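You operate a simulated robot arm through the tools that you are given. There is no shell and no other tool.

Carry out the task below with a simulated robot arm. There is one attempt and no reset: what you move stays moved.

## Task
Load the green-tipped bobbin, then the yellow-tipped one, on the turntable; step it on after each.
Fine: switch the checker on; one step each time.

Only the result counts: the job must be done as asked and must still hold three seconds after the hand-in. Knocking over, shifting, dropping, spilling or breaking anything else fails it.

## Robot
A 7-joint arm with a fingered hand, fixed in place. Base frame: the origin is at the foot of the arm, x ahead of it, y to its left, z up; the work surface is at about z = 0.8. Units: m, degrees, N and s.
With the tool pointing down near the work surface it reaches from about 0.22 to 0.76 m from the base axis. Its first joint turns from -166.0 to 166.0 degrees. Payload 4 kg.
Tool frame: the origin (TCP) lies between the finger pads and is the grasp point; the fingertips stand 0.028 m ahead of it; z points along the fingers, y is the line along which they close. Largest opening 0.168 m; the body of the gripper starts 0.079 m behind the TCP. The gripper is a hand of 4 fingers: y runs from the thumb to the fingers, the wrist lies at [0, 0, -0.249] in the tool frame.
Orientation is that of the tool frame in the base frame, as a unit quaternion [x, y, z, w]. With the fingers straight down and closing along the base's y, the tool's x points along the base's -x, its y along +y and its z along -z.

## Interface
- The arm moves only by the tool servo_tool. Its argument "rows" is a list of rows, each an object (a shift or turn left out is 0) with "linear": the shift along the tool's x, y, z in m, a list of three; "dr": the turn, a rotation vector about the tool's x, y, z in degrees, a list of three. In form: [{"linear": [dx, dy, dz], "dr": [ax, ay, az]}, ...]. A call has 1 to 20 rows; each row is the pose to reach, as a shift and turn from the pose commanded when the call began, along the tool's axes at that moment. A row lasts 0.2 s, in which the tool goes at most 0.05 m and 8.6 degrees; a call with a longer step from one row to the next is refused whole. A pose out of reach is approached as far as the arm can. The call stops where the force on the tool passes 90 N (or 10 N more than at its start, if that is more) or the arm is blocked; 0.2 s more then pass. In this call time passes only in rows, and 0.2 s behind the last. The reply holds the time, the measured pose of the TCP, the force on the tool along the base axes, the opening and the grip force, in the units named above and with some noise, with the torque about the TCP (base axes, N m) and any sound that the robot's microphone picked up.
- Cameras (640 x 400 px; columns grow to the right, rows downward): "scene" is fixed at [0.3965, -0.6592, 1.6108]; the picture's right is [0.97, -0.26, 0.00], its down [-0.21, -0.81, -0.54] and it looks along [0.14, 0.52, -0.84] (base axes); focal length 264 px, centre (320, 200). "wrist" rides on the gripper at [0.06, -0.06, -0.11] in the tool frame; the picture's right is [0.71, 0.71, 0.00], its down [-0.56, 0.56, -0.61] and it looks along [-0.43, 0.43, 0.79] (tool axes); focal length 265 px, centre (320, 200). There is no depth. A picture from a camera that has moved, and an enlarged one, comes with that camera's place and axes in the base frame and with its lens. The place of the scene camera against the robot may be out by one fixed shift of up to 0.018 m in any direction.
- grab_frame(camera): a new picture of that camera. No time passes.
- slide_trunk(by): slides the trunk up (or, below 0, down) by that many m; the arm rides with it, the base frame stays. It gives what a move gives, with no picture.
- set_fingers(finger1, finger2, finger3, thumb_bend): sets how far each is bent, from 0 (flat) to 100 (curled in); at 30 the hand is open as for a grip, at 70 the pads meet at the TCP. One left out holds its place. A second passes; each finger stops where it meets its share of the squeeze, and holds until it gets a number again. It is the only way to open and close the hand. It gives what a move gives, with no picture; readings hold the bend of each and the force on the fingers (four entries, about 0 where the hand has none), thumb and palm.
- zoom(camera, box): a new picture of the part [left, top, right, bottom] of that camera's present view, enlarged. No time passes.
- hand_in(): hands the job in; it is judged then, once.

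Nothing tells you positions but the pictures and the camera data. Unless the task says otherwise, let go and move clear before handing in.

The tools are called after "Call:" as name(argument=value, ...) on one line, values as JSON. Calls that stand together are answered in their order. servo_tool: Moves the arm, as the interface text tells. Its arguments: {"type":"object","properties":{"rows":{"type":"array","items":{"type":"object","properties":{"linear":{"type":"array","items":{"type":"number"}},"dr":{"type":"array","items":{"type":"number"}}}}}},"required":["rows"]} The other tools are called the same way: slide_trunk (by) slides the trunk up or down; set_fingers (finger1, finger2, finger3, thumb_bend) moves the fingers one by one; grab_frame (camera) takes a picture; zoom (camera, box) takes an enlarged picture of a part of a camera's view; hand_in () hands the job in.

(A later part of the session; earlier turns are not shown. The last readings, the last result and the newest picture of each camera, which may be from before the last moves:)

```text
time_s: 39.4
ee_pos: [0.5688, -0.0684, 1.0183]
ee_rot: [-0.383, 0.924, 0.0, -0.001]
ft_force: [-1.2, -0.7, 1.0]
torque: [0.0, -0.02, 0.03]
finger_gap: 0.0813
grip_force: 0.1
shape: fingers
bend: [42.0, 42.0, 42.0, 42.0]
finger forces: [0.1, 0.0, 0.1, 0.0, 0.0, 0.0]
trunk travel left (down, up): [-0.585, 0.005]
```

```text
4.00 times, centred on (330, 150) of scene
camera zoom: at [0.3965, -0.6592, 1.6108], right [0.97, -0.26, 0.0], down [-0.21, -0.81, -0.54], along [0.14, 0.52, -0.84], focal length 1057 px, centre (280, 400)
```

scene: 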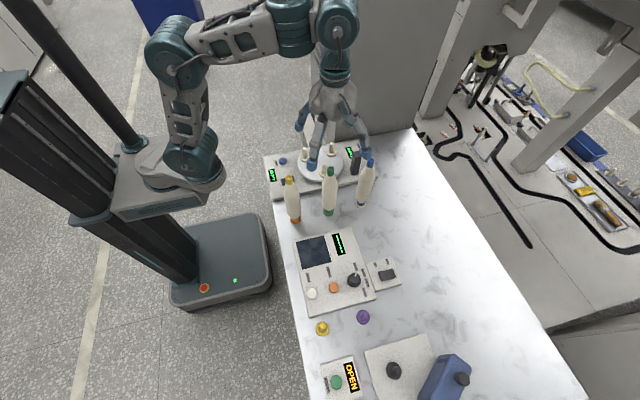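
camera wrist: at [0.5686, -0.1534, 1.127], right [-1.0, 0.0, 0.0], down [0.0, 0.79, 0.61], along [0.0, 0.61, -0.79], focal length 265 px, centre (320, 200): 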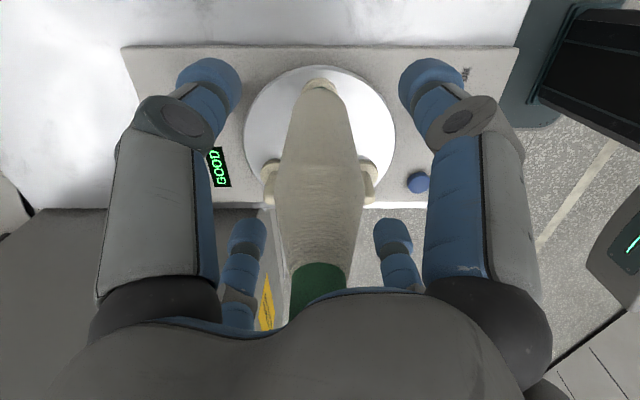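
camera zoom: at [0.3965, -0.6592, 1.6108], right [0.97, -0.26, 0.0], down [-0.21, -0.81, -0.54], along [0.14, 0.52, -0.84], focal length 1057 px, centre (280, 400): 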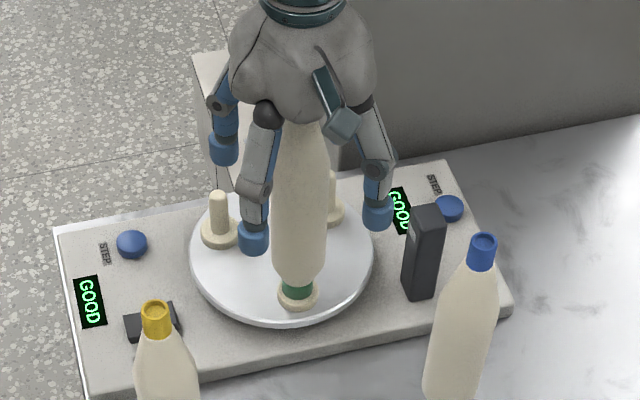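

Released; the bobbin stands upright on the peg and still reads GOOD. I'll retract straight up.

Call:
servo_tool(rows=[{"linear": [0, 0, -0.02]}, {"linear": [0, 0, -0.05]}, {"linear": [0, 0, -0.08]}, {"linear": [0, 0, -0.11]}, {"linear": [0, 0, -0.13]}])

Call:
grab_frame(camera="wrist")

Call:
grab_frame(camera="scene")

```text
time_s: 40.6
ee_pos: [0.5695, -0.0674, 1.1482]
ee_rot: [-0.383, 0.924, 0.0, 0.0]
ft_force: [0.3, -0.5, -0.8]
torque: [0.0, 0.03, 0.0]
finger_gap: 0.0812
grip_force: 0.0
shape: fingers
bend: [42.0, 42.0, 42.0, 42.0]
finger forces: [0.0, 0.0, 0.0, 0.1, 0.0, 0.0]
trunk travel left (down, up): [-0.585, 0.005]
```

```text
taken
camera wrist: at [0.5696, -0.1534, 1.257], right [-1.0, 0.0, 0.0], down [0.0, 0.79, 0.61], along [0.0, 0.61, -0.79], focal length 265 px, centre (320, 200)
```

wrist: 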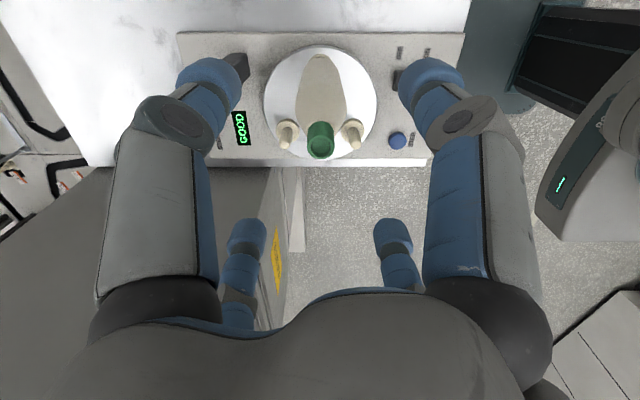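

```text
taken
```

scene: 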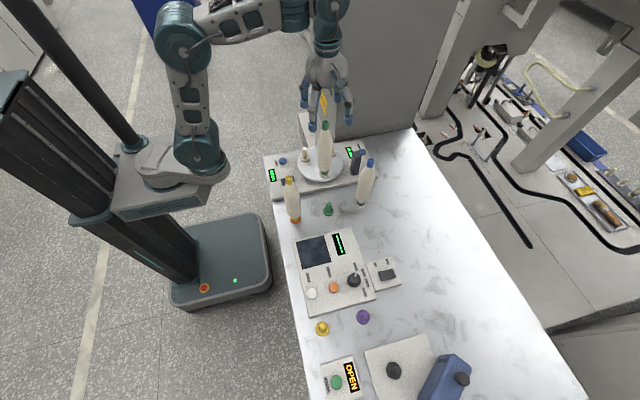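

The green-tipped bobbin is in place. To press the left STEP button (≈(0.4385, 0.0385)) without the hand being in the path of a rotating bobbin, I'll stand the hand off toward -x and poke with one extended finger (finger3, facing +x at zero yaw).

Call:
servo_tool(rows=[{"linear": [0.012, 0.0336, 0], "dr": [0, 0, 6.43]}, {"linear": [0.0241, 0.0673, 0], "dr": [0, 0, 12.86]}, {"linear": [0.0361, 0.1009, 0], "dr": [0, 0, 19.29]}, {"linear": [0.0481, 0.1346, 0], "dr": [0, 0, 25.71]}, {"linear": [0.0601, 0.1682, 0], "dr": [0, 0, 32.14]}, {"linear": [0.0722, 0.2019, 0], "dr": [0, 0, 38.57]}, {"linear": [0.0842, 0.2355, 0], "dr": [0, 0, 45]}])

Call:
set_fingers(finger1=75, finger2=75, finger3=30, thumb_bend=75)

Call:
grab_frame(camera="wrist")

Call:
grab_frame(camera="scene")

```text
time_s: 42.2
ee_pos: [0.3428, 0.0389, 1.1478]
ee_rot: [0.001, 1.0, 0.0, -0.001]
ft_force: [0.9, 0.9, -1.3]
torque: [-0.02, 0.01, 0.04]
finger_gap: 0.0814
grip_force: 0.2
shape: fingers
bend: [42.0, 42.0, 42.0, 42.0]
finger forces: [0.0, 0.1, 0.0, 0.0, 0.0, 0.1]
trunk travel left (down, up): [-0.585, 0.005]
```

```text
time_s: 43.2
ee_pos: [0.344, 0.0378, 1.147]
ee_rot: [0.0, 1.0, 0.0, 0.0]
ft_force: [0.3, 1.1, -0.3]
torque: [0.01, 0.01, 0.01]
finger_gap: 0.0003
grip_force: 0.0
shape: fingers
bend: [72.0, 73.0, 30.0, 72.0]
finger forces: [0.0, 0.0, 0.0, 0.0, 0.1, 0.0]
trunk travel left (down, up): [-0.585, 0.005]
```

```text
taken
camera wrist: at [0.2823, -0.0223, 1.2567], right [-0.71, 0.71, 0.0], down [0.56, 0.56, 0.61], along [0.43, 0.43, -0.79], focal length 265 px, centre (320, 200)
```

wrist: 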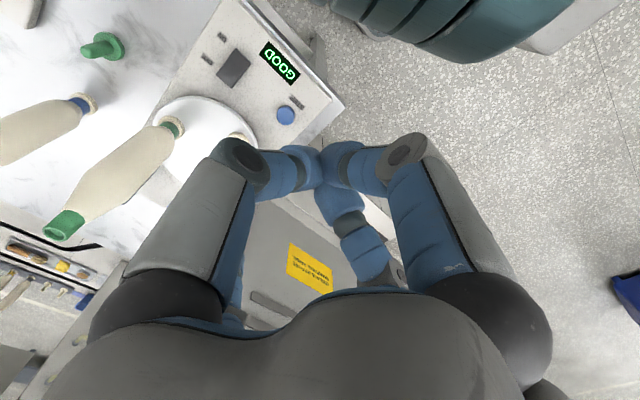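

```text
taken
```

scene: 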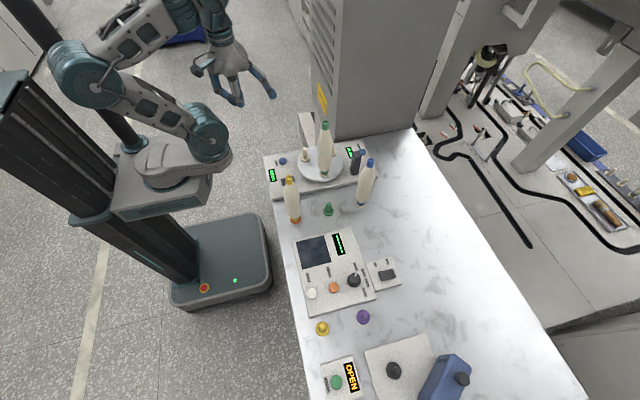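

Call:
zoom(camera="scene", box=[190, 40, 290, 120])

Call:
zoom(camera="wrist", box=[160, 0, 360, 200])

```text
5.00 times, centred on (240, 80) of scene
camera zoom: at [0.3965, -0.6592, 1.6108], right [0.97, -0.26, 0.0], down [-0.21, -0.81, -0.54], along [0.14, 0.52, -0.84], focal length 1321 px, centre (720, 800)
```

zoom: 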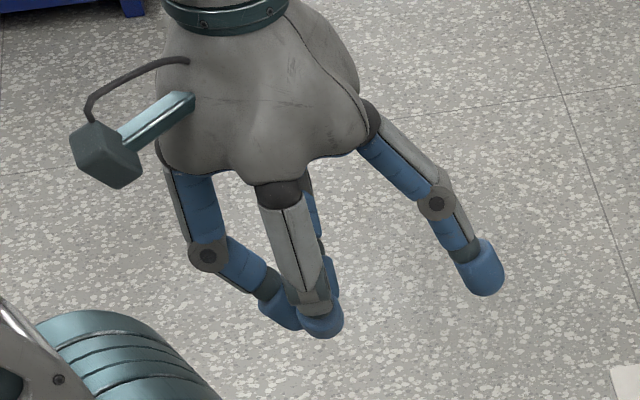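

```text
2.00 times, centred on (260, 100) of wrist
camera zoom: at [0.2823, -0.0223, 1.2567], right [-0.71, 0.71, 0.0], down [0.56, 0.56, 0.61], along [0.43, 0.43, -0.79], focal length 531 px, centre (440, 400)
```

zoom: 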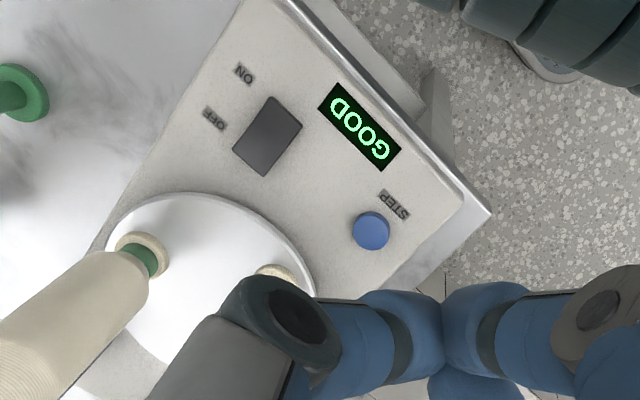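

Finger3's tip sits ~0.092 m ahead of the hand axis in +x. I estimate the STEP button at (0.434, 0.044). I'll descend with the hand just off the table edge, stopping about 3 cm above the button.

Call:
servo_tool(rows=[{"linear": [0.0013, 0.006, 0.03]}, {"linear": [0.0013, 0.006, 0.075]}, {"linear": [0.0013, 0.006, 0.12]}, {"linear": [0.0013, 0.006, 0.165]}, {"linear": [0.0013, 0.006, 0.21]}, {"linear": [0.0013, 0.006, 0.24]}])

Call:
zoom(camera="scene", box=[230, 110, 330, 190])

Call:
grab_frame(camera="wrist")

```text
time_s: 44.6
ee_pos: [0.3426, 0.0431, 0.9079]
ee_rot: [0.0, 1.0, 0.0, 0.0]
ft_force: [-0.4, 0.5, -0.5]
torque: [0.01, -0.03, -0.01]
finger_gap: 0.0002
grip_force: 0.0
shape: fingers
bend: [72.0, 73.0, 30.0, 72.0]
finger forces: [0.0, 0.0, 0.1, 0.0, 0.0, 0.0]
trunk travel left (down, up): [-0.585, 0.005]
```

```text
5.00 times, centred on (280, 150) of scene
camera zoom: at [0.3965, -0.6592, 1.6108], right [0.97, -0.26, 0.0], down [-0.21, -0.81, -0.54], along [0.14, 0.52, -0.84], focal length 1321 px, centre (520, 450)
```

zoom: 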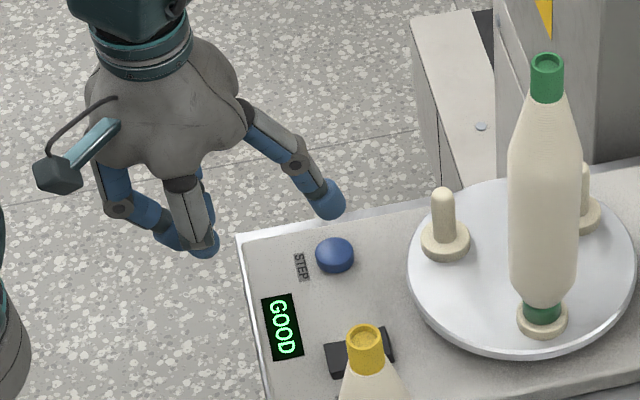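

```text
taken
camera wrist: at [0.2809, -0.0163, 1.0167], right [-0.71, 0.71, 0.0], down [0.56, 0.56, 0.61], along [0.43, 0.43, -0.79], focal length 265 px, centre (320, 200)
```

wrist: 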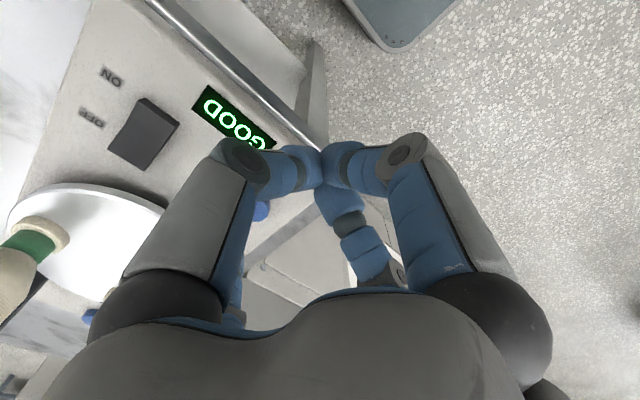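

The fingertip is close above the button (about 4 mm too far in +y). I'll correct and go down gradually.

Call:
servo_tool(rows=[{"linear": [0.001, -0.003, 0.01]}, {"linear": [0.001, -0.003, 0.02]}, {"linear": [0.001, -0.003, 0.028]}])

Call:
zoom(camera="scene", box=[255, 130, 315, 185])

```text
time_s: 45.4
ee_pos: [0.3412, 0.041, 0.8783]
ee_rot: [-0.002, 1.0, -0.001, 0.0]
ft_force: [-1.0, -0.1, 0.0]
torque: [0.02, -0.02, 0.01]
finger_gap: 0.0001
grip_force: 0.1
shape: fingers
bend: [72.0, 73.0, 30.0, 72.0]
finger forces: [0.1, 0.0, 0.1, 0.0, 0.0, 0.1]
trunk travel left (down, up): [-0.585, 0.005]
```

```text
7.27 times, centred on (285, 158) of scene
camera zoom: at [0.3965, -0.6592, 1.6108], right [0.97, -0.26, 0.0], down [-0.21, -0.81, -0.54], along [0.14, 0.52, -0.84], focal length 1922 px, centre (574, 509)
```

zoom: 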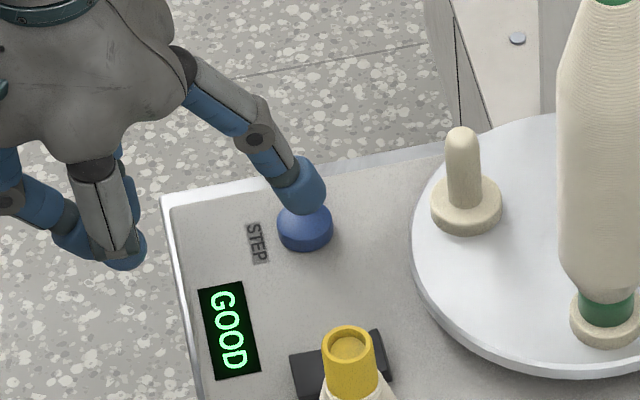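

The fingertip is right over the button. Small downward steps now, watching force, sound and the display.

Call:
servo_tool(rows=[{"linear": [0, 0, 0.003]}, {"linear": [0, 0, 0.006]}])

```text
time_s: 46.0
ee_pos: [0.3404, 0.0405, 0.8736]
ee_rot: [-0.001, 1.0, -0.001, 0.0]
ft_force: [0.1, 0.3, -0.7]
torque: [0.0, 0.03, 0.01]
finger_gap: 0.0
grip_force: 0.1
shape: fingers
bend: [72.0, 73.0, 30.0, 72.0]
finger forces: [0.1, 0.0, 0.0, 0.1, 0.1, 0.1]
trunk travel left (down, up): [-0.585, 0.005]
```

Call:
servo_tool(rows=[{"linear": [0, 0, 0.002]}, {"linear": [0, 0, 0.004]}])

Call:
zoom(camera="scene", box=[255, 130, 315, 185])

```text
time_s: 46.6
ee_pos: [0.3405, 0.0418, 0.8692]
ee_rot: [0.0, 1.0, -0.001, 0.0]
ft_force: [0.3, -0.4, 0.3]
torque: [0.01, 0.01, -0.03]
finger_gap: 0.0
grip_force: 0.1
shape: fingers
bend: [72.0, 73.0, 30.0, 72.0]
finger forces: [0.0, 0.1, 0.0, 0.1, 0.0, 0.0]
trunk travel left (down, up): [-0.585, 0.005]
```

```text
7.27 times, centred on (285, 158) of scene
camera zoom: at [0.3965, -0.6592, 1.6108], right [0.97, -0.26, 0.0], down [-0.21, -0.81, -0.54], along [0.14, 0.52, -0.84], focal length 1922 px, centre (574, 509)
```

zoom: 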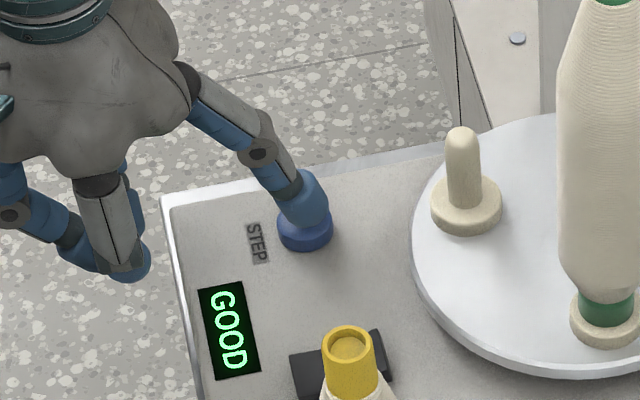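

Call:
servo_tool(rows=[{"linear": [0, 0, 0.002]}, {"linear": [0, 0, 0.004]}])

```text
time_s: 47.2
ee_pos: [0.3411, 0.042, 0.8655]
ee_rot: [0.0, 1.0, 0.0, 0.0]
ft_force: [0.3, -0.1, -0.4]
torque: [0.04, 0.0, 0.01]
finger_gap: 0.0
grip_force: 0.0
shape: fingers
bend: [72.0, 73.0, 30.0, 72.0]
finger forces: [0.0, 0.0, 0.1, 0.0, 0.0, 0.1]
trunk travel left (down, up): [-0.585, 0.005]
```

Call:
servo_tool(rows=[{"linear": [0, 0, 0.002]}, {"linear": [0, 0, 0.004]}])

Call:
zoom(camera="scene", box=[255, 130, 315, 185])

```text
time_s: 47.8
ee_pos: [0.3409, 0.0417, 0.8623]
ee_rot: [-0.001, 1.0, 0.0, 0.001]
ft_force: [-0.4, -0.2, 1.0]
torque: [-0.02, -0.08, -0.02]
finger_gap: 0.0
grip_force: 0.8
shape: fingers
bend: [72.0, 73.0, 30.0, 72.0]
finger forces: [0.1, 0.0, 0.4, 0.0, 0.1, 0.0]
trunk travel left (down, up): [-0.585, 0.005]
```

```text
7.27 times, centred on (285, 158) of scene
camera zoom: at [0.3965, -0.6592, 1.6108], right [0.97, -0.26, 0.0], down [-0.21, -0.81, -0.54], along [0.14, 0.52, -0.84], focal length 1922 px, centre (574, 509)
```

zoom: 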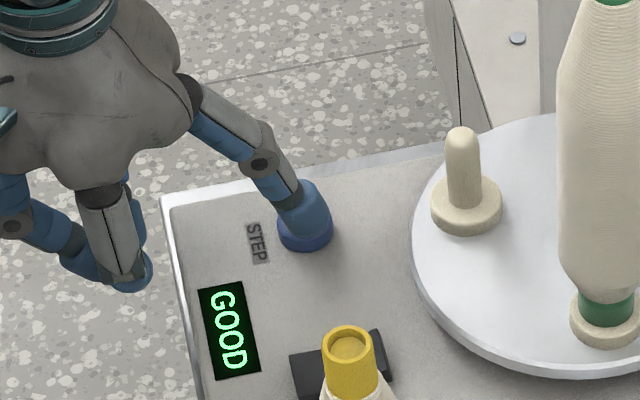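

Contact has started (~1 N). Pressing further in 1.5 mm increments.

Call:
servo_tool(rows=[{"linear": [0, 0, 0.0015]}, {"linear": [0, 0, 0.003]}])

Call:
zoom(camera="scene", box=[255, 110, 375, 200])

```text
time_s: 48.4
ee_pos: [0.3399, 0.0418, 0.8583]
ee_rot: [-0.002, 1.0, 0.001, 0.0]
ft_force: [-0.9, 0.0, 2.7]
torque: [0.0, -0.22, 0.0]
finger_gap: 0.0001
grip_force: 1.5
shape: fingers
bend: [72.0, 73.0, 30.0, 72.0]
finger forces: [0.1, 0.0, 2.2, 0.0, 0.0, 0.0]
trunk travel left (down, up): [-0.585, 0.005]
heard: click
```

```text
4.44 times, centred on (315, 155) of scene
camera zoom: at [0.3965, -0.6592, 1.6108], right [0.97, -0.26, 0.0], down [-0.21, -0.81, -0.54], along [0.14, 0.52, -0.84], focal length 1175 px, centre (342, 400)
```

zoom: 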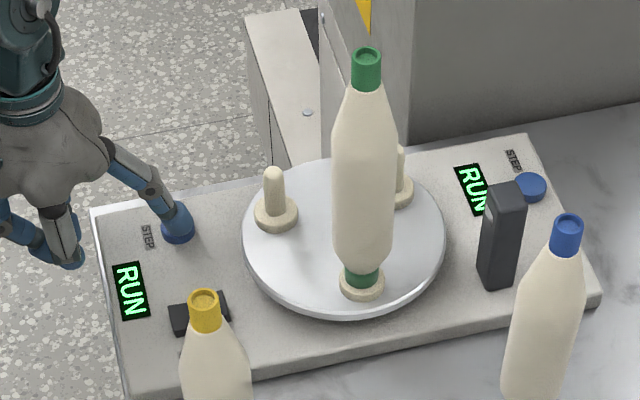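

A click was heard and the display shows RUN. I'll lift off the button right away and watch the turntable turn.

Call:
servo_tool(rows=[{"linear": [0, 0, -0.01]}, {"linear": [0, 0, -0.03]}, {"linear": [0, 0, -0.05]}])

Call:
zoom(camera="scene", box=[255, 110, 375, 200])

```text
time_s: 49.2
ee_pos: [0.3418, 0.0406, 0.908]
ee_rot: [0.0, 1.0, 0.0, -0.001]
ft_force: [0.5, 0.1, 0.3]
torque: [-0.02, 0.0, -0.02]
finger_gap: 0.0001
grip_force: 0.0
shape: fingers
bend: [72.0, 73.0, 30.0, 72.0]
finger forces: [0.0, 0.0, 0.1, 0.0, 0.0, 0.0]
trunk travel left (down, up): [-0.585, 0.005]
```

```text
4.44 times, centred on (315, 155) of scene
camera zoom: at [0.3965, -0.6592, 1.6108], right [0.97, -0.26, 0.0], down [-0.21, -0.81, -0.54], along [0.14, 0.52, -0.84], focal length 1175 px, centre (342, 400)
```

zoom: 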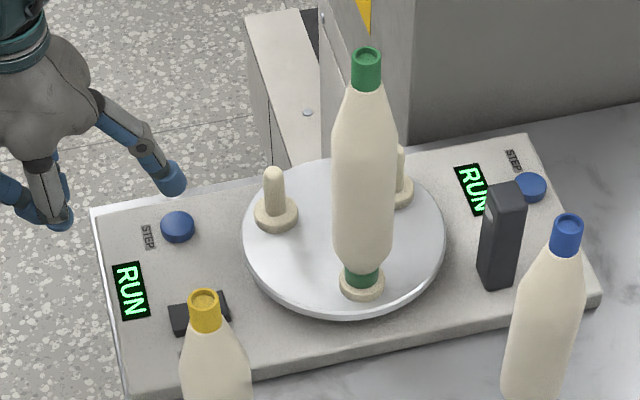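

The turntable says RUN but hasn't turned yet. I'll continue retracting upward while it works.

Call:
servo_tool(rows=[{"linear": [0, 0, -0.03]}, {"linear": [0, 0, -0.06]}, {"linear": [0, 0, -0.1]}, {"linear": [0, 0, -0.14]}, {"linear": [0, 0, -0.18]}, {"linear": [0, 0, -0.22]}, {"linear": [0, 0, -0.24]}])

Call:
zoom(camera="scene", box=[255, 110, 375, 200])

```text
time_s: 50.8
ee_pos: [0.3415, 0.0412, 1.1479]
ee_rot: [0.0, 1.0, 0.0, -0.001]
ft_force: [0.2, -0.3, 0.3]
torque: [0.0, -0.01, -0.01]
finger_gap: 0.0
grip_force: 0.1
shape: fingers
bend: [72.0, 73.0, 30.0, 72.0]
finger forces: [0.0, 0.0, 0.1, 0.1, 0.0, 0.0]
trunk travel left (down, up): [-0.585, 0.005]
```

```text
4.44 times, centred on (315, 155) of scene
camera zoom: at [0.3965, -0.6592, 1.6108], right [0.97, -0.26, 0.0], down [-0.21, -0.81, -0.54], along [0.14, 0.52, -0.84], focal length 1175 px, centre (342, 400)
```

zoom: 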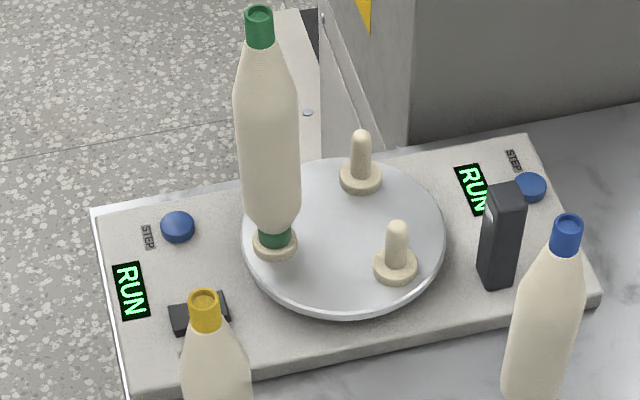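

It turns clockwise, carrying the green bobbin toward the left rear. I'll open the hand while waiting for it to finish.

Call:
set_fingers(finger1=40, finger2=40, finger3=40, thumb_bend=40)

Call:
zoom(camera="scene", box=[255, 110, 375, 200])

```text
time_s: 51.8
ee_pos: [0.3409, 0.0417, 1.1478]
ee_rot: [0.0, 1.0, 0.001, 0.0]
ft_force: [0.0, 1.2, -0.1]
torque: [0.0, -0.01, 0.01]
finger_gap: 0.0874
grip_force: 0.0
shape: fingers
bend: [40.0, 40.0, 40.0, 40.0]
finger forces: [0.0, 0.0, 0.1, 0.0, 0.0, 0.1]
trunk travel left (down, up): [-0.585, 0.005]
```

```text
4.44 times, centred on (315, 155) of scene
camera zoom: at [0.3965, -0.6592, 1.6108], right [0.97, -0.26, 0.0], down [-0.21, -0.81, -0.54], along [0.14, 0.52, -0.84], focal length 1175 px, centre (342, 400)
```

zoom: 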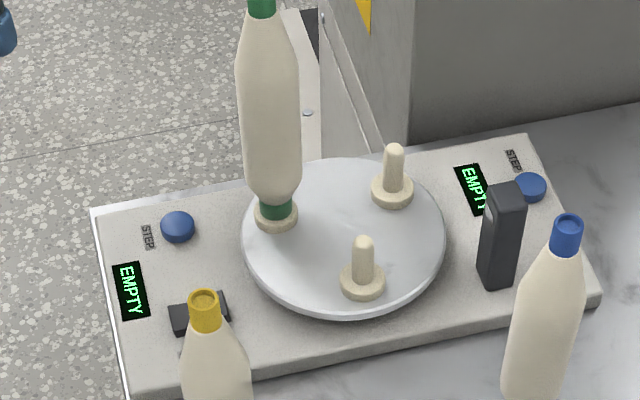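

The step finished: green is at the left rear, a new empty peg is at the front, display EMPTY. Next I'll go over the yellow-tipped bobbin with a -15° yaw, which will keep the fingers clear of the green bobbin when placing.

Call:
servo_tool(rows=[{"linear": [-0.0124, -0.0344, 0], "dr": [0, 0, 2.14]}, {"linear": [-0.0247, -0.0689, 0], "dr": [0, 0, 4.29]}, {"linear": [-0.0371, -0.1033, 0], "dr": [0, 0, 6.43]}, {"linear": [-0.0494, -0.1377, 0], "dr": [0, 0, 8.57]}, {"linear": [-0.0618, -0.1721, 0], "dr": [0, 0, 10.71]}, {"linear": [-0.0741, -0.2066, 0], "dr": [0, 0, 12.86]}, {"linear": [-0.0865, -0.241, 0], "dr": [0, 0, 15]}])

Call:
grab_frame(camera="wrist")

Call:
grab_frame(camera="scene")

```text
time_s: 53.4
ee_pos: [0.4271, -0.1999, 1.15]
ee_rot: [0.131, 0.991, 0.001, -0.001]
ft_force: [0.1, 0.2, 0.8]
torque: [0.05, 0.05, 0.0]
finger_gap: 0.0874
grip_force: 0.0
shape: fingers
bend: [40.0, 40.0, 40.0, 40.0]
finger forces: [0.0, 0.0, 0.0, 0.0, 0.1, 0.0]
trunk travel left (down, up): [-0.585, 0.005]
```

```text
taken
camera wrist: at [0.3526, -0.2433, 1.2581], right [-0.5, 0.87, 0.0], down [0.68, 0.39, 0.62], along [0.53, 0.31, -0.79], focal length 265 px, centre (320, 200)
```

wrist: 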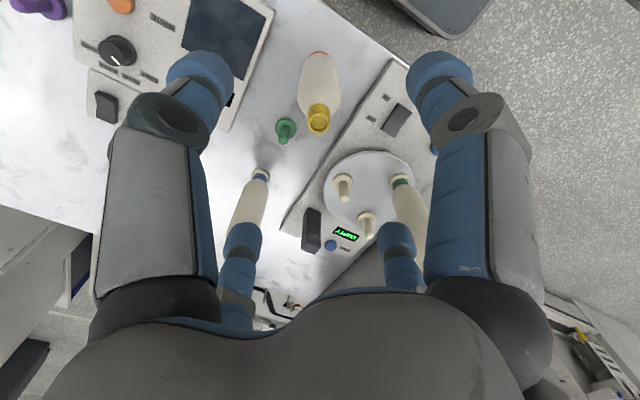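

```text
taken
```

scene: 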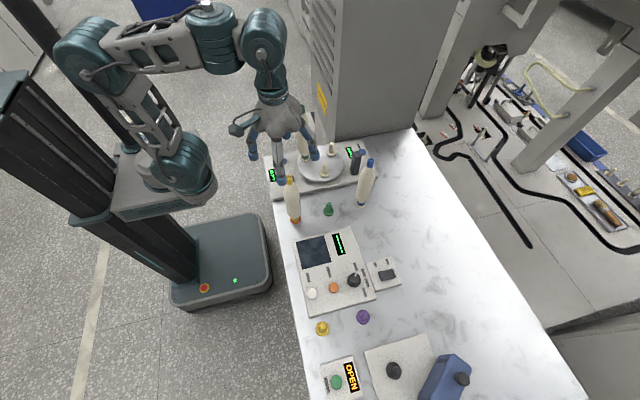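

Call:
zoom(camera="wrist", box=[280, 45, 360, 140])

```text
4.21 times, centred on (320, 92) of wrist
camera zoom: at [0.3526, -0.2433, 1.2581], right [-0.5, 0.87, 0.0], down [0.68, 0.39, 0.62], along [0.53, 0.31, -0.79], focal length 1118 px, centre (320, 653)
```

zoom: 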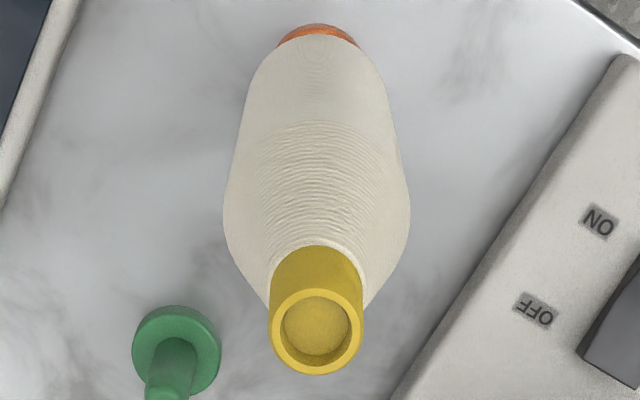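

The yellow tip is 2–3 mm ahead of the hand axis. I'll apply a small correction while descending to tip level and re-check.

Call:
servo_tool(rows=[{"linear": [-0.0018, 0.0011, 0.02]}, {"linear": [-0.0018, 0.0011, 0.05]}, {"linear": [-0.0018, 0.0011, 0.08]}, {"linear": [-0.0018, 0.0011, 0.095]}])

Call:
grab_frame(camera="wrist")

Call:
zoom(camera="wrist", box=[280, 130, 360, 210])

```text
time_s: 54.4
ee_pos: [0.4285, -0.1989, 1.0524]
ee_rot: [0.129, 0.992, 0.0, 0.001]
ft_force: [-0.6, 0.0, 0.3]
torque: [0.01, 0.03, -0.02]
finger_gap: 0.0875
grip_force: 0.1
shape: fingers
bend: [40.0, 40.0, 40.0, 40.0]
finger forces: [0.0, 0.0, 0.1, 0.1, 0.0, 0.1]
trunk travel left (down, up): [-0.585, 0.005]
```

```text
taken
camera wrist: at [0.3543, -0.2421, 1.1625], right [-0.5, 0.87, 0.0], down [0.68, 0.4, 0.61], along [0.53, 0.31, -0.79], focal length 265 px, centre (320, 200)
```

wrist: 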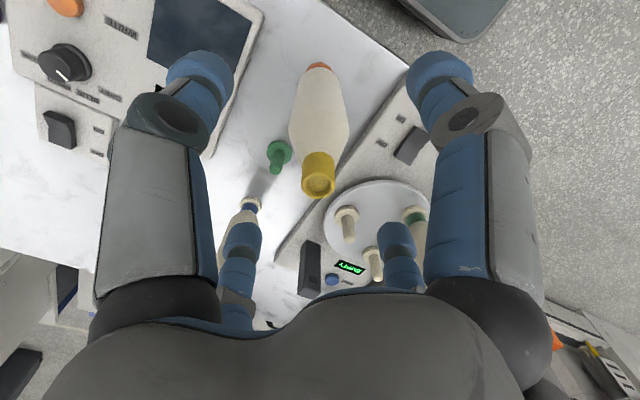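

```text
5.00 times, centred on (320, 170) of wrist
camera zoom: at [0.3543, -0.2421, 1.1625], right [-0.5, 0.87, 0.0], down [0.68, 0.4, 0.61], along [0.53, 0.31, -0.79], focal length 1327 px, centre (320, 350)
```

zoom: 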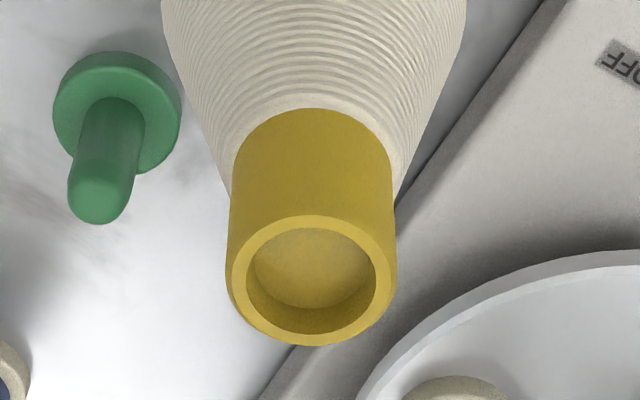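

The yellow tip is ~3.5 mm ahead of the hand axis; correcting and checking again.

Call:
servo_tool(rows=[{"linear": [-0.003, 0.002, 0]}])

Call:
zoom(camera="wrist", box=[280, 130, 360, 210])

Call:
zoom(camera="scene", box=[245, 130, 345, 230])

```text
time_s: 54.8
ee_pos: [0.4321, -0.197, 1.0536]
ee_rot: [0.13, 0.991, 0.0, 0.0]
ft_force: [-0.2, 0.3, 0.2]
torque: [0.01, 0.04, -0.02]
finger_gap: 0.0874
grip_force: 0.1
shape: fingers
bend: [40.0, 40.0, 40.0, 40.0]
finger forces: [0.0, 0.1, 0.0, 0.0, 0.1, 0.0]
trunk travel left (down, up): [-0.585, 0.005]
```

```text
5.00 times, centred on (320, 170) of wrist
camera zoom: at [0.3577, -0.2405, 1.1628], right [-0.5, 0.87, 0.0], down [0.68, 0.4, 0.61], along [0.53, 0.31, -0.79], focal length 1327 px, centre (320, 350)
```

zoom: 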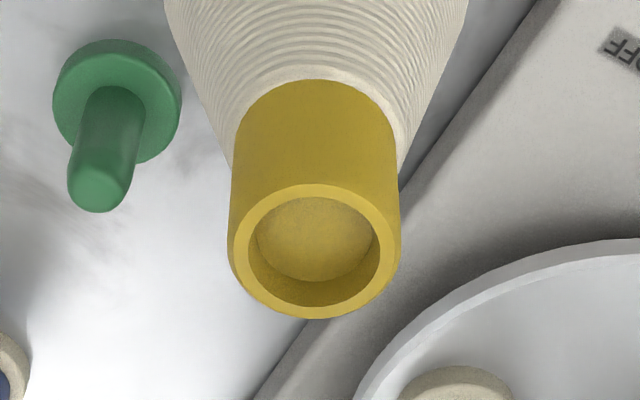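

```text
4.00 times, centred on (295, 180) of scene
camera zoom: at [0.3965, -0.6592, 1.6108], right [0.97, -0.26, 0.0], down [-0.21, -0.81, -0.54], along [0.14, 0.52, -0.84], focal length 1057 px, centre (420, 280)
```

zoom: 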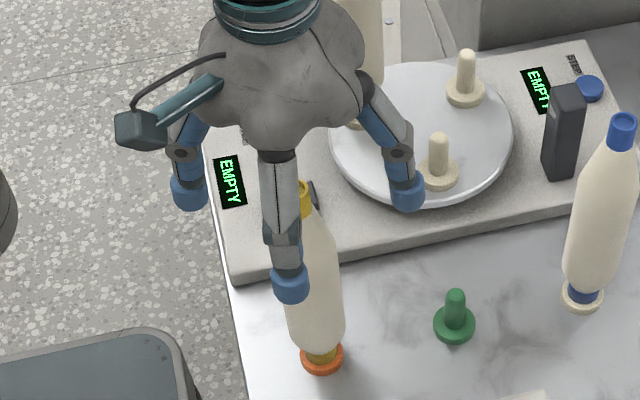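

Centred now. Descending to grip height.

Call:
servo_tool(rows=[{"linear": [0, 0, 0.025]}, {"linear": [0, 0, 0.05]}, {"linear": [0, 0, 0.07]}, {"linear": [0, 0, 0.085]}])

Call:
set_fingers(finger1=54, finger2=54, finger3=54, thumb_bend=54)

Call:
grab_frame(camera="wrist")

Call:
zoom(camera="scene", box=[245, 130, 345, 230])

```text
time_s: 55.8
ee_pos: [0.434, -0.1965, 0.9685]
ee_rot: [0.129, 0.992, 0.0, 0.002]
ft_force: [0.8, 0.0, -0.1]
torque: [0.0, 0.04, -0.02]
finger_gap: 0.0871
grip_force: 0.1
shape: fingers
bend: [40.0, 40.0, 40.0, 40.0]
finger forces: [0.0, 0.0, 0.0, 0.1, 0.0, 0.1]
trunk travel left (down, up): [-0.585, 0.005]
```

```text
time_s: 56.8
ee_pos: [0.4323, -0.1963, 0.9692]
ee_rot: [0.13, 0.992, 0.0, 0.0]
ft_force: [-0.1, 0.4, -0.1]
torque: [0.0, 0.01, 0.0]
finger_gap: 0.0454
grip_force: 0.1
shape: fingers
bend: [54.0, 54.0, 54.0, 54.0]
finger forces: [0.0, 0.0, 0.1, 0.0, 0.0, 0.1]
trunk travel left (down, up): [-0.585, 0.005]
```

```text
taken
camera wrist: at [0.3581, -0.2401, 1.0779], right [-0.5, 0.87, 0.0], down [0.68, 0.4, 0.61], along [0.53, 0.31, -0.79], focal length 265 px, centre (320, 200)
```

wrist: 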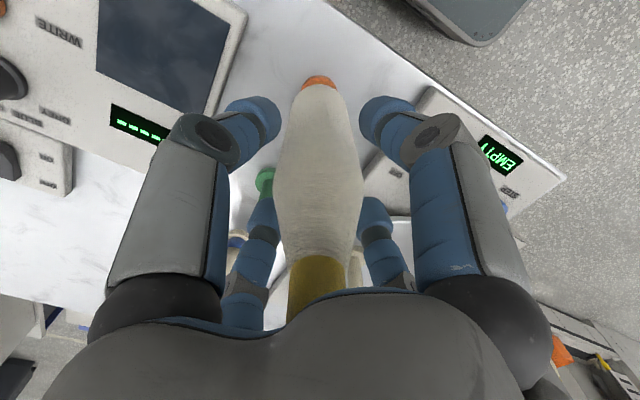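

```text
4.00 times, centred on (295, 180) of scene
camera zoom: at [0.3965, -0.6592, 1.6108], right [0.97, -0.26, 0.0], down [-0.21, -0.81, -0.54], along [0.14, 0.52, -0.84], focal length 1057 px, centre (420, 280)
```

zoom: 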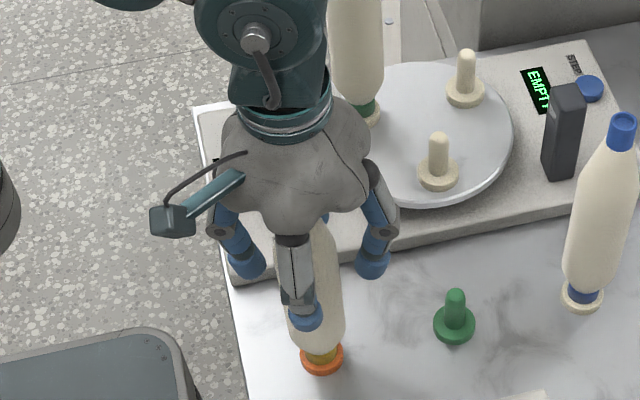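

Symmetric around the body. Closing gently to contact, then tightening evenly.

Call:
set_fingers(finger1=60, finger2=60, finger3=60, thumb_bend=60)

Call:
grab_frame(camera="wrist")

```text
time_s: 57.8
ee_pos: [0.4324, -0.196, 0.9683]
ee_rot: [0.13, 0.991, 0.0, 0.001]
ft_force: [-0.1, 0.3, -0.7]
torque: [0.01, 0.0, -0.02]
finger_gap: 0.0308
grip_force: 2.3
shape: fingers
bend: [58.0, 59.0, 59.0, 59.0]
finger forces: [1.4, 1.2, 0.9, 0.0, 1.7, 0.1]
trunk travel left (down, up): [-0.585, 0.005]
```

```text
taken
camera wrist: at [0.3581, -0.2401, 1.0779], right [-0.5, 0.87, 0.0], down [0.68, 0.4, 0.61], along [0.53, 0.31, -0.79], focal length 265 px, centre (320, 200)
```

wrist: 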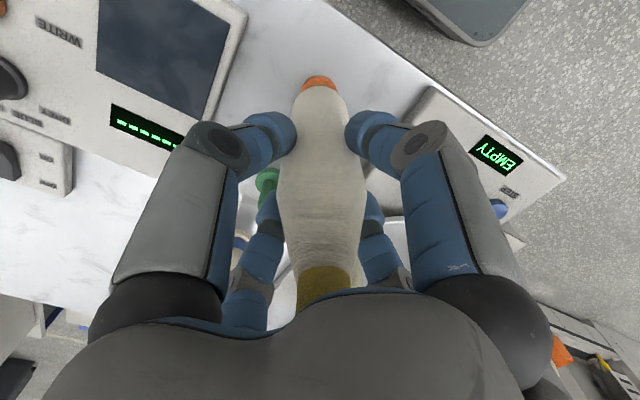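

Gripping made the bobbin lean slightly (top moved ~3 mm), so the hand is ~2.5 mm off toward finger2. I'll open a little, shift, and re-close.

Call:
set_fingers(finger1=54, finger2=54, finger3=54, thumb_bend=54)

Call:
servo_tool(rows=[{"linear": [0.0002, -0.0025, 0]}])

Call:
grab_frame(camera="wrist")

Call:
set_fingers(finger1=60, finger2=60, finger3=60, thumb_bend=60)

Call:
grab_frame(camera="wrist")

```text
time_s: 58.8
ee_pos: [0.4318, -0.1971, 0.9674]
ee_rot: [0.131, 0.991, 0.0, 0.0]
ft_force: [-0.3, 0.5, -0.3]
torque: [0.01, -0.03, 0.01]
finger_gap: 0.0443
grip_force: 0.1
shape: fingers
bend: [54.0, 54.0, 54.0, 54.0]
finger forces: [0.0, 0.0, 0.1, 0.0, 0.0, 0.0]
trunk travel left (down, up): [-0.585, 0.005]
```

```text
time_s: 59.2
ee_pos: [0.4319, -0.1989, 0.9684]
ee_rot: [0.131, 0.991, 0.0, 0.0]
ft_force: [-0.3, 0.0, 0.9]
torque: [0.03, -0.01, 0.0]
finger_gap: 0.0445
grip_force: 0.1
shape: fingers
bend: [54.0, 54.0, 54.0, 54.0]
finger forces: [0.0, 0.0, 0.0, 0.0, 0.0, 0.0]
trunk travel left (down, up): [-0.585, 0.005]
```

```text
taken
camera wrist: at [0.3573, -0.2425, 1.0779], right [-0.5, 0.87, 0.0], down [0.68, 0.39, 0.61], along [0.53, 0.31, -0.79], focal length 265 px, centre (320, 200)
```

wrist: 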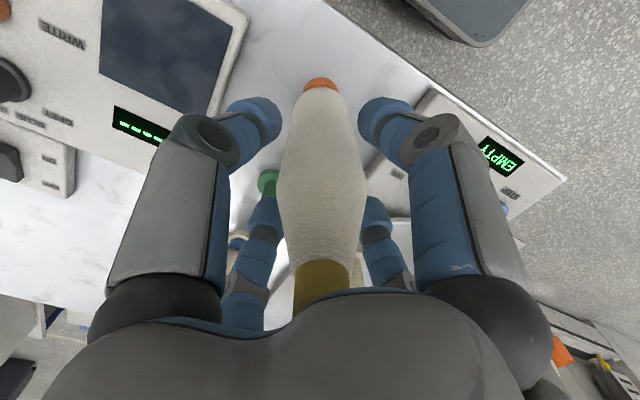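

```text
time_s: 60.2
ee_pos: [0.4318, -0.2004, 0.9687]
ee_rot: [0.13, 0.992, 0.0, 0.0]
ft_force: [0.1, 0.5, 0.0]
torque: [0.01, 0.02, 0.0]
finger_gap: 0.031
grip_force: 2.9
shape: fingers
bend: [58.0, 59.0, 59.0, 59.0]
finger forces: [1.5, 1.1, 0.8, 0.1, 1.6, 0.0]
trunk travel left (down, up): [-0.585, 0.005]
```

```text
taken
camera wrist: at [0.3574, -0.2424, 1.0779], right [-0.5, 0.87, 0.0], down [0.68, 0.4, 0.61], along [0.53, 0.31, -0.79], focal length 265 px, centre (320, 200)
```

wrist: 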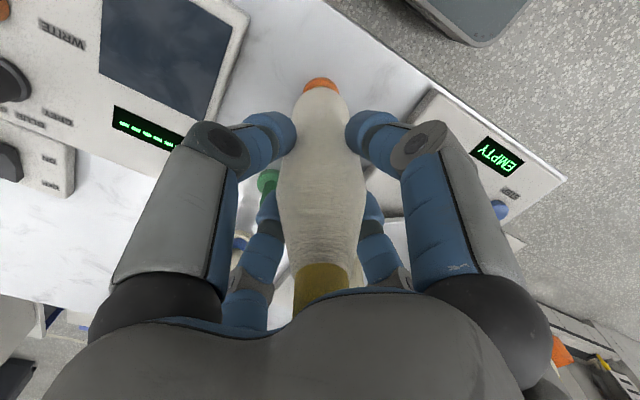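

Now it stays upright. Tightening evenly.

Call:
set_fingers(finger1=64, finger2=65, finger3=64, thumb_bend=63)

Call:
set_fingers(finger1=68, finger2=69, finger3=68, thumb_bend=65)

Call:
grab_frame(camera="wrist")

```text
time_s: 61.2
ee_pos: [0.4313, -0.1988, 0.9683]
ee_rot: [0.13, 0.991, 0.0, 0.0]
ft_force: [-0.7, 0.3, 0.8]
torque: [0.02, 0.03, 0.02]
finger_gap: 0.0295
grip_force: 10.9
shape: fingers
bend: [59.0, 59.0, 60.0, 59.0]
finger forces: [4.9, 5.6, 4.3, 0.0, 6.1, 0.0]
trunk travel left (down, up): [-0.585, 0.005]
```

```text
time_s: 62.2
ee_pos: [0.4324, -0.2004, 0.9675]
ee_rot: [0.131, 0.991, 0.0, 0.001]
ft_force: [0.0, -0.1, 0.3]
torque: [0.02, 0.01, 0.0]
finger_gap: 0.0289
grip_force: 16.4
shape: fingers
bend: [59.0, 59.0, 60.0, 60.0]
finger forces: [8.0, 8.2, 8.0, 0.1, 9.2, 0.0]
trunk travel left (down, up): [-0.585, 0.005]
```

```text
taken
camera wrist: at [0.3574, -0.2424, 1.0778], right [-0.5, 0.87, 0.0], down [0.68, 0.4, 0.61], along [0.53, 0.31, -0.79], focal length 265 px, centre (320, 200)
```

wrist: 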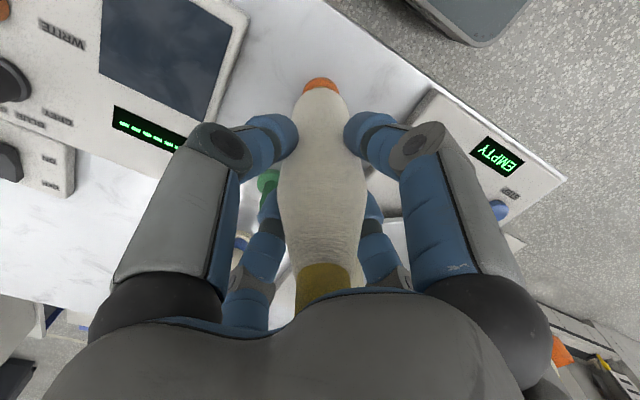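

Balanced ~8 N grip and upright. Lifting slowly off the orange holder to 74 mm.

Call:
servo_tool(rows=[{"linear": [0, 0, -0.008]}, {"linear": [0, 0, -0.016]}, {"linear": [0, 0, -0.026]}, {"linear": [0, 0, -0.036]}, {"linear": [0, 0, -0.046]}, {"linear": [0, 0, -0.056]}, {"linear": [0, 0, -0.066]}, {"linear": [0, 0, -0.074]}])

Call:
zoom(camera="wrist", box=[280, 40, 360, 130])

Call:
grab_frame(camera="wrist")

Call:
zoom(camera="scene", box=[245, 110, 385, 230])

```text
time_s: 64.0
ee_pos: [0.4325, -0.2, 1.0421]
ee_rot: [0.129, 0.992, 0.0, 0.0]
ft_force: [-0.3, -1.1, -0.6]
torque: [0.0, -0.02, 0.02]
finger_gap: 0.0294
grip_force: 16.6
shape: fingers
bend: [59.0, 59.0, 60.0, 60.0]
finger forces: [8.1, 8.2, 8.0, 0.0, 9.1, 0.1]
trunk travel left (down, up): [-0.585, 0.005]
```

```text
4.44 times, centred on (320, 85) of wrist
camera zoom: at [0.3573, -0.2429, 1.1521], right [-0.5, 0.87, 0.0], down [0.68, 0.4, 0.61], along [0.53, 0.31, -0.79], focal length 1180 px, centre (320, 711)
```

zoom: 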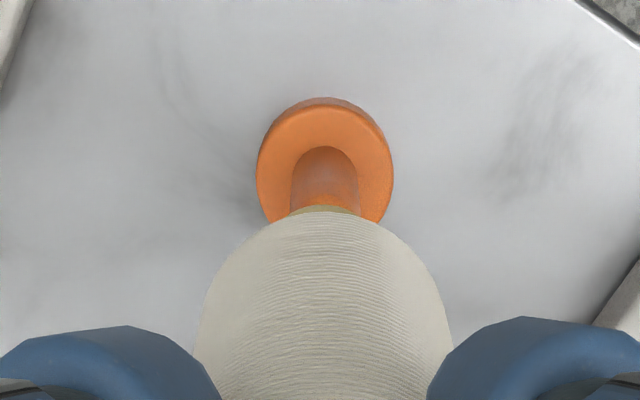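

```text
taken
camera wrist: at [0.3573, -0.2429, 1.1521], right [-0.5, 0.87, 0.0], down [0.68, 0.4, 0.61], along [0.53, 0.31, -0.79], focal length 265 px, centre (320, 200)
```

wrist: 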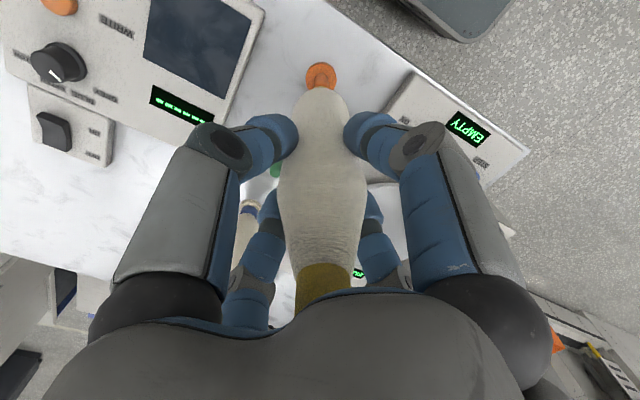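

```text
3.33 times, centred on (315, 170) of scene
camera zoom: at [0.3965, -0.6592, 1.6108], right [0.97, -0.26, 0.0], down [-0.21, -0.81, -0.54], along [0.14, 0.52, -0.84], focal length 881 px, centre (337, 300)
```

zoom: 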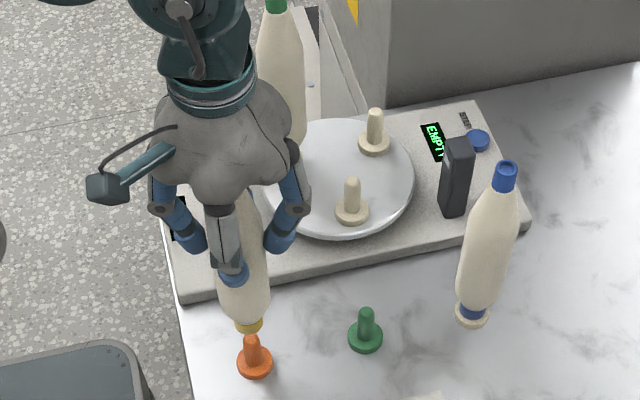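

The yellow bobbin is free of its holder. Moving up 5 cm and over to the front peg.

Call:
servo_tool(rows=[{"linear": [0, 0, -0.02]}, {"linear": [0, 0, -0.05]}, {"linear": [-0.0135, 0.0217, -0.05]}, {"linear": [-0.0338, 0.0542, -0.05]}, {"linear": [-0.054, 0.0867, -0.05]}, {"linear": [-0.0743, 0.1193, -0.05]}, {"linear": [-0.0912, 0.1464, -0.05]}, {"linear": [-0.1013, 0.1626, -0.05]}])

Call:
zoom(camera="wrist", box=[280, 40, 360, 130])

Call:
grab_frame(camera="wrist")

Call:
zoom(camera="scene", box=[275, 80, 395, 200])

```text
time_s: 65.8
ee_pos: [0.5741, -0.0687, 1.0926]
ee_rot: [0.13, 0.991, 0.0, 0.0]
ft_force: [-1.1, 0.0, -1.7]
torque: [-0.03, -0.03, 0.01]
finger_gap: 0.0289
grip_force: 17.1
shape: fingers
bend: [59.0, 59.0, 60.0, 60.0]
finger forces: [8.1, 8.2, 8.1, 0.1, 9.1, 0.1]
trunk travel left (down, up): [-0.585, 0.005]
```

```text
4.44 times, centred on (320, 85) of wrist
camera zoom: at [0.4982, -0.1111, 1.2015], right [-0.5, 0.87, 0.0], down [0.68, 0.4, 0.61], along [0.53, 0.31, -0.79], focal length 1180 px, centre (320, 711)
```

zoom: 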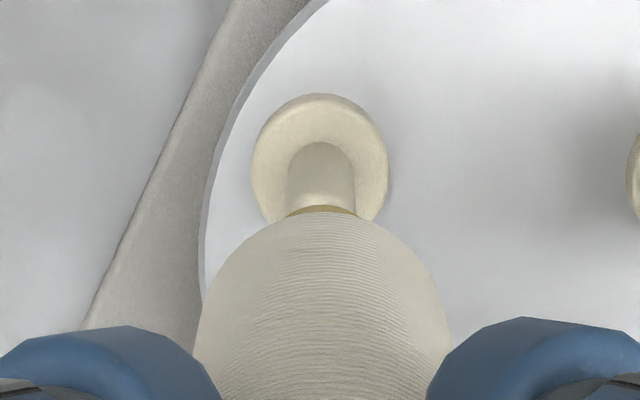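

```text
taken
camera wrist: at [0.4982, -0.1111, 1.2015], right [-0.5, 0.87, 0.0], down [0.68, 0.4, 0.61], along [0.53, 0.31, -0.79], focal length 265 px, centre (320, 200)
```

wrist: 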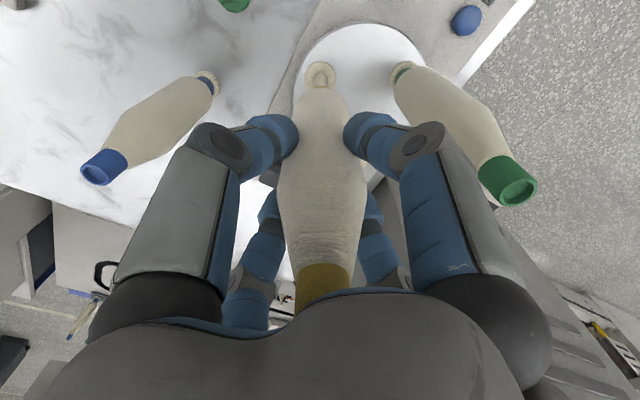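

```text
3.33 times, centred on (335, 140) of scene
camera zoom: at [0.3965, -0.6592, 1.6108], right [0.97, -0.26, 0.0], down [-0.21, -0.81, -0.54], along [0.14, 0.52, -0.84], focal length 881 px, centre (270, 400)
```

zoom: 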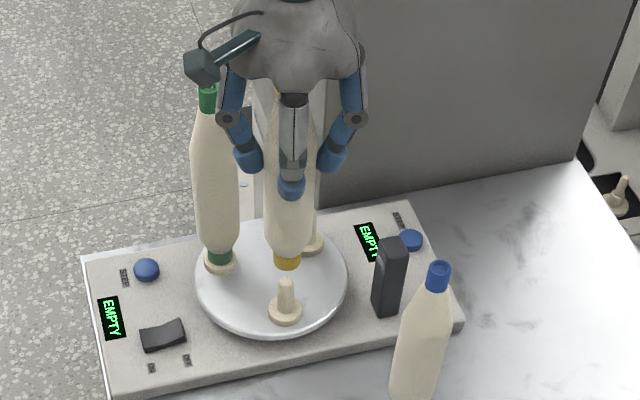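

Nearly aligned: forward matches, lateral about 0.5–1 mm off. Small correction, then descend to just above the pin.

Call:
servo_tool(rows=[{"linear": [-0.0006, -0.0006, 0.005]}, {"linear": [-0.0006, -0.0006, 0.015]}, {"linear": [-0.0006, -0.0006, 0.025]}])

Call:
zoom(camera="wrist", box=[280, 40, 360, 130])

Call:
zoom(camera="scene", box=[290, 120, 360, 190])

```text
time_s: 66.6
ee_pos: [0.5734, -0.0703, 1.0678]
ee_rot: [0.13, 0.991, 0.0, 0.001]
ft_force: [0.7, -0.3, -0.6]
torque: [0.0, 0.02, 0.01]
finger_gap: 0.0288
grip_force: 16.2
shape: fingers
bend: [59.0, 59.0, 60.0, 60.0]
finger forces: [8.1, 8.2, 8.0, 0.0, 9.0, 0.1]
trunk travel left (down, up): [-0.585, 0.005]
```

```text
4.44 times, centred on (320, 85) of wrist
camera zoom: at [0.4984, -0.1126, 1.1769], right [-0.5, 0.87, 0.0], down [0.68, 0.4, 0.61], along [0.53, 0.31, -0.79], focal length 1180 px, centre (320, 711)
```

zoom: 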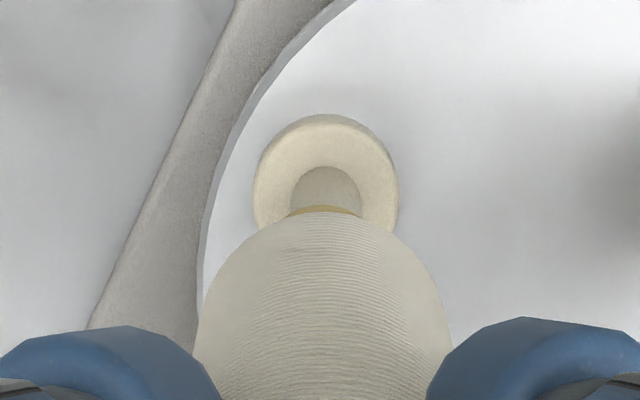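

```text
5.71 times, centred on (325, 155) of scene
camera zoom: at [0.3965, -0.6592, 1.6108], right [0.97, -0.26, 0.0], down [-0.21, -0.81, -0.54], along [0.14, 0.52, -0.84], focal length 1510 px, centre (291, 457)
```

zoom: 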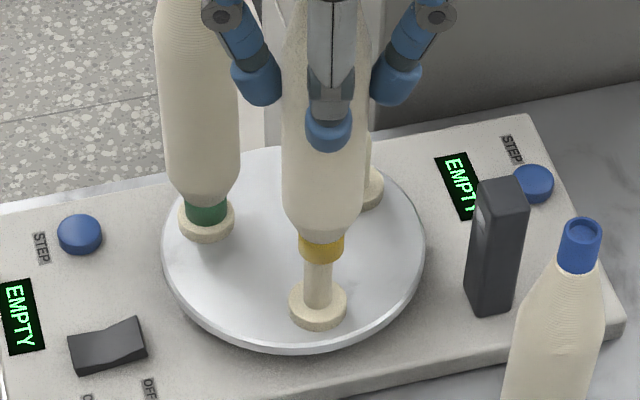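

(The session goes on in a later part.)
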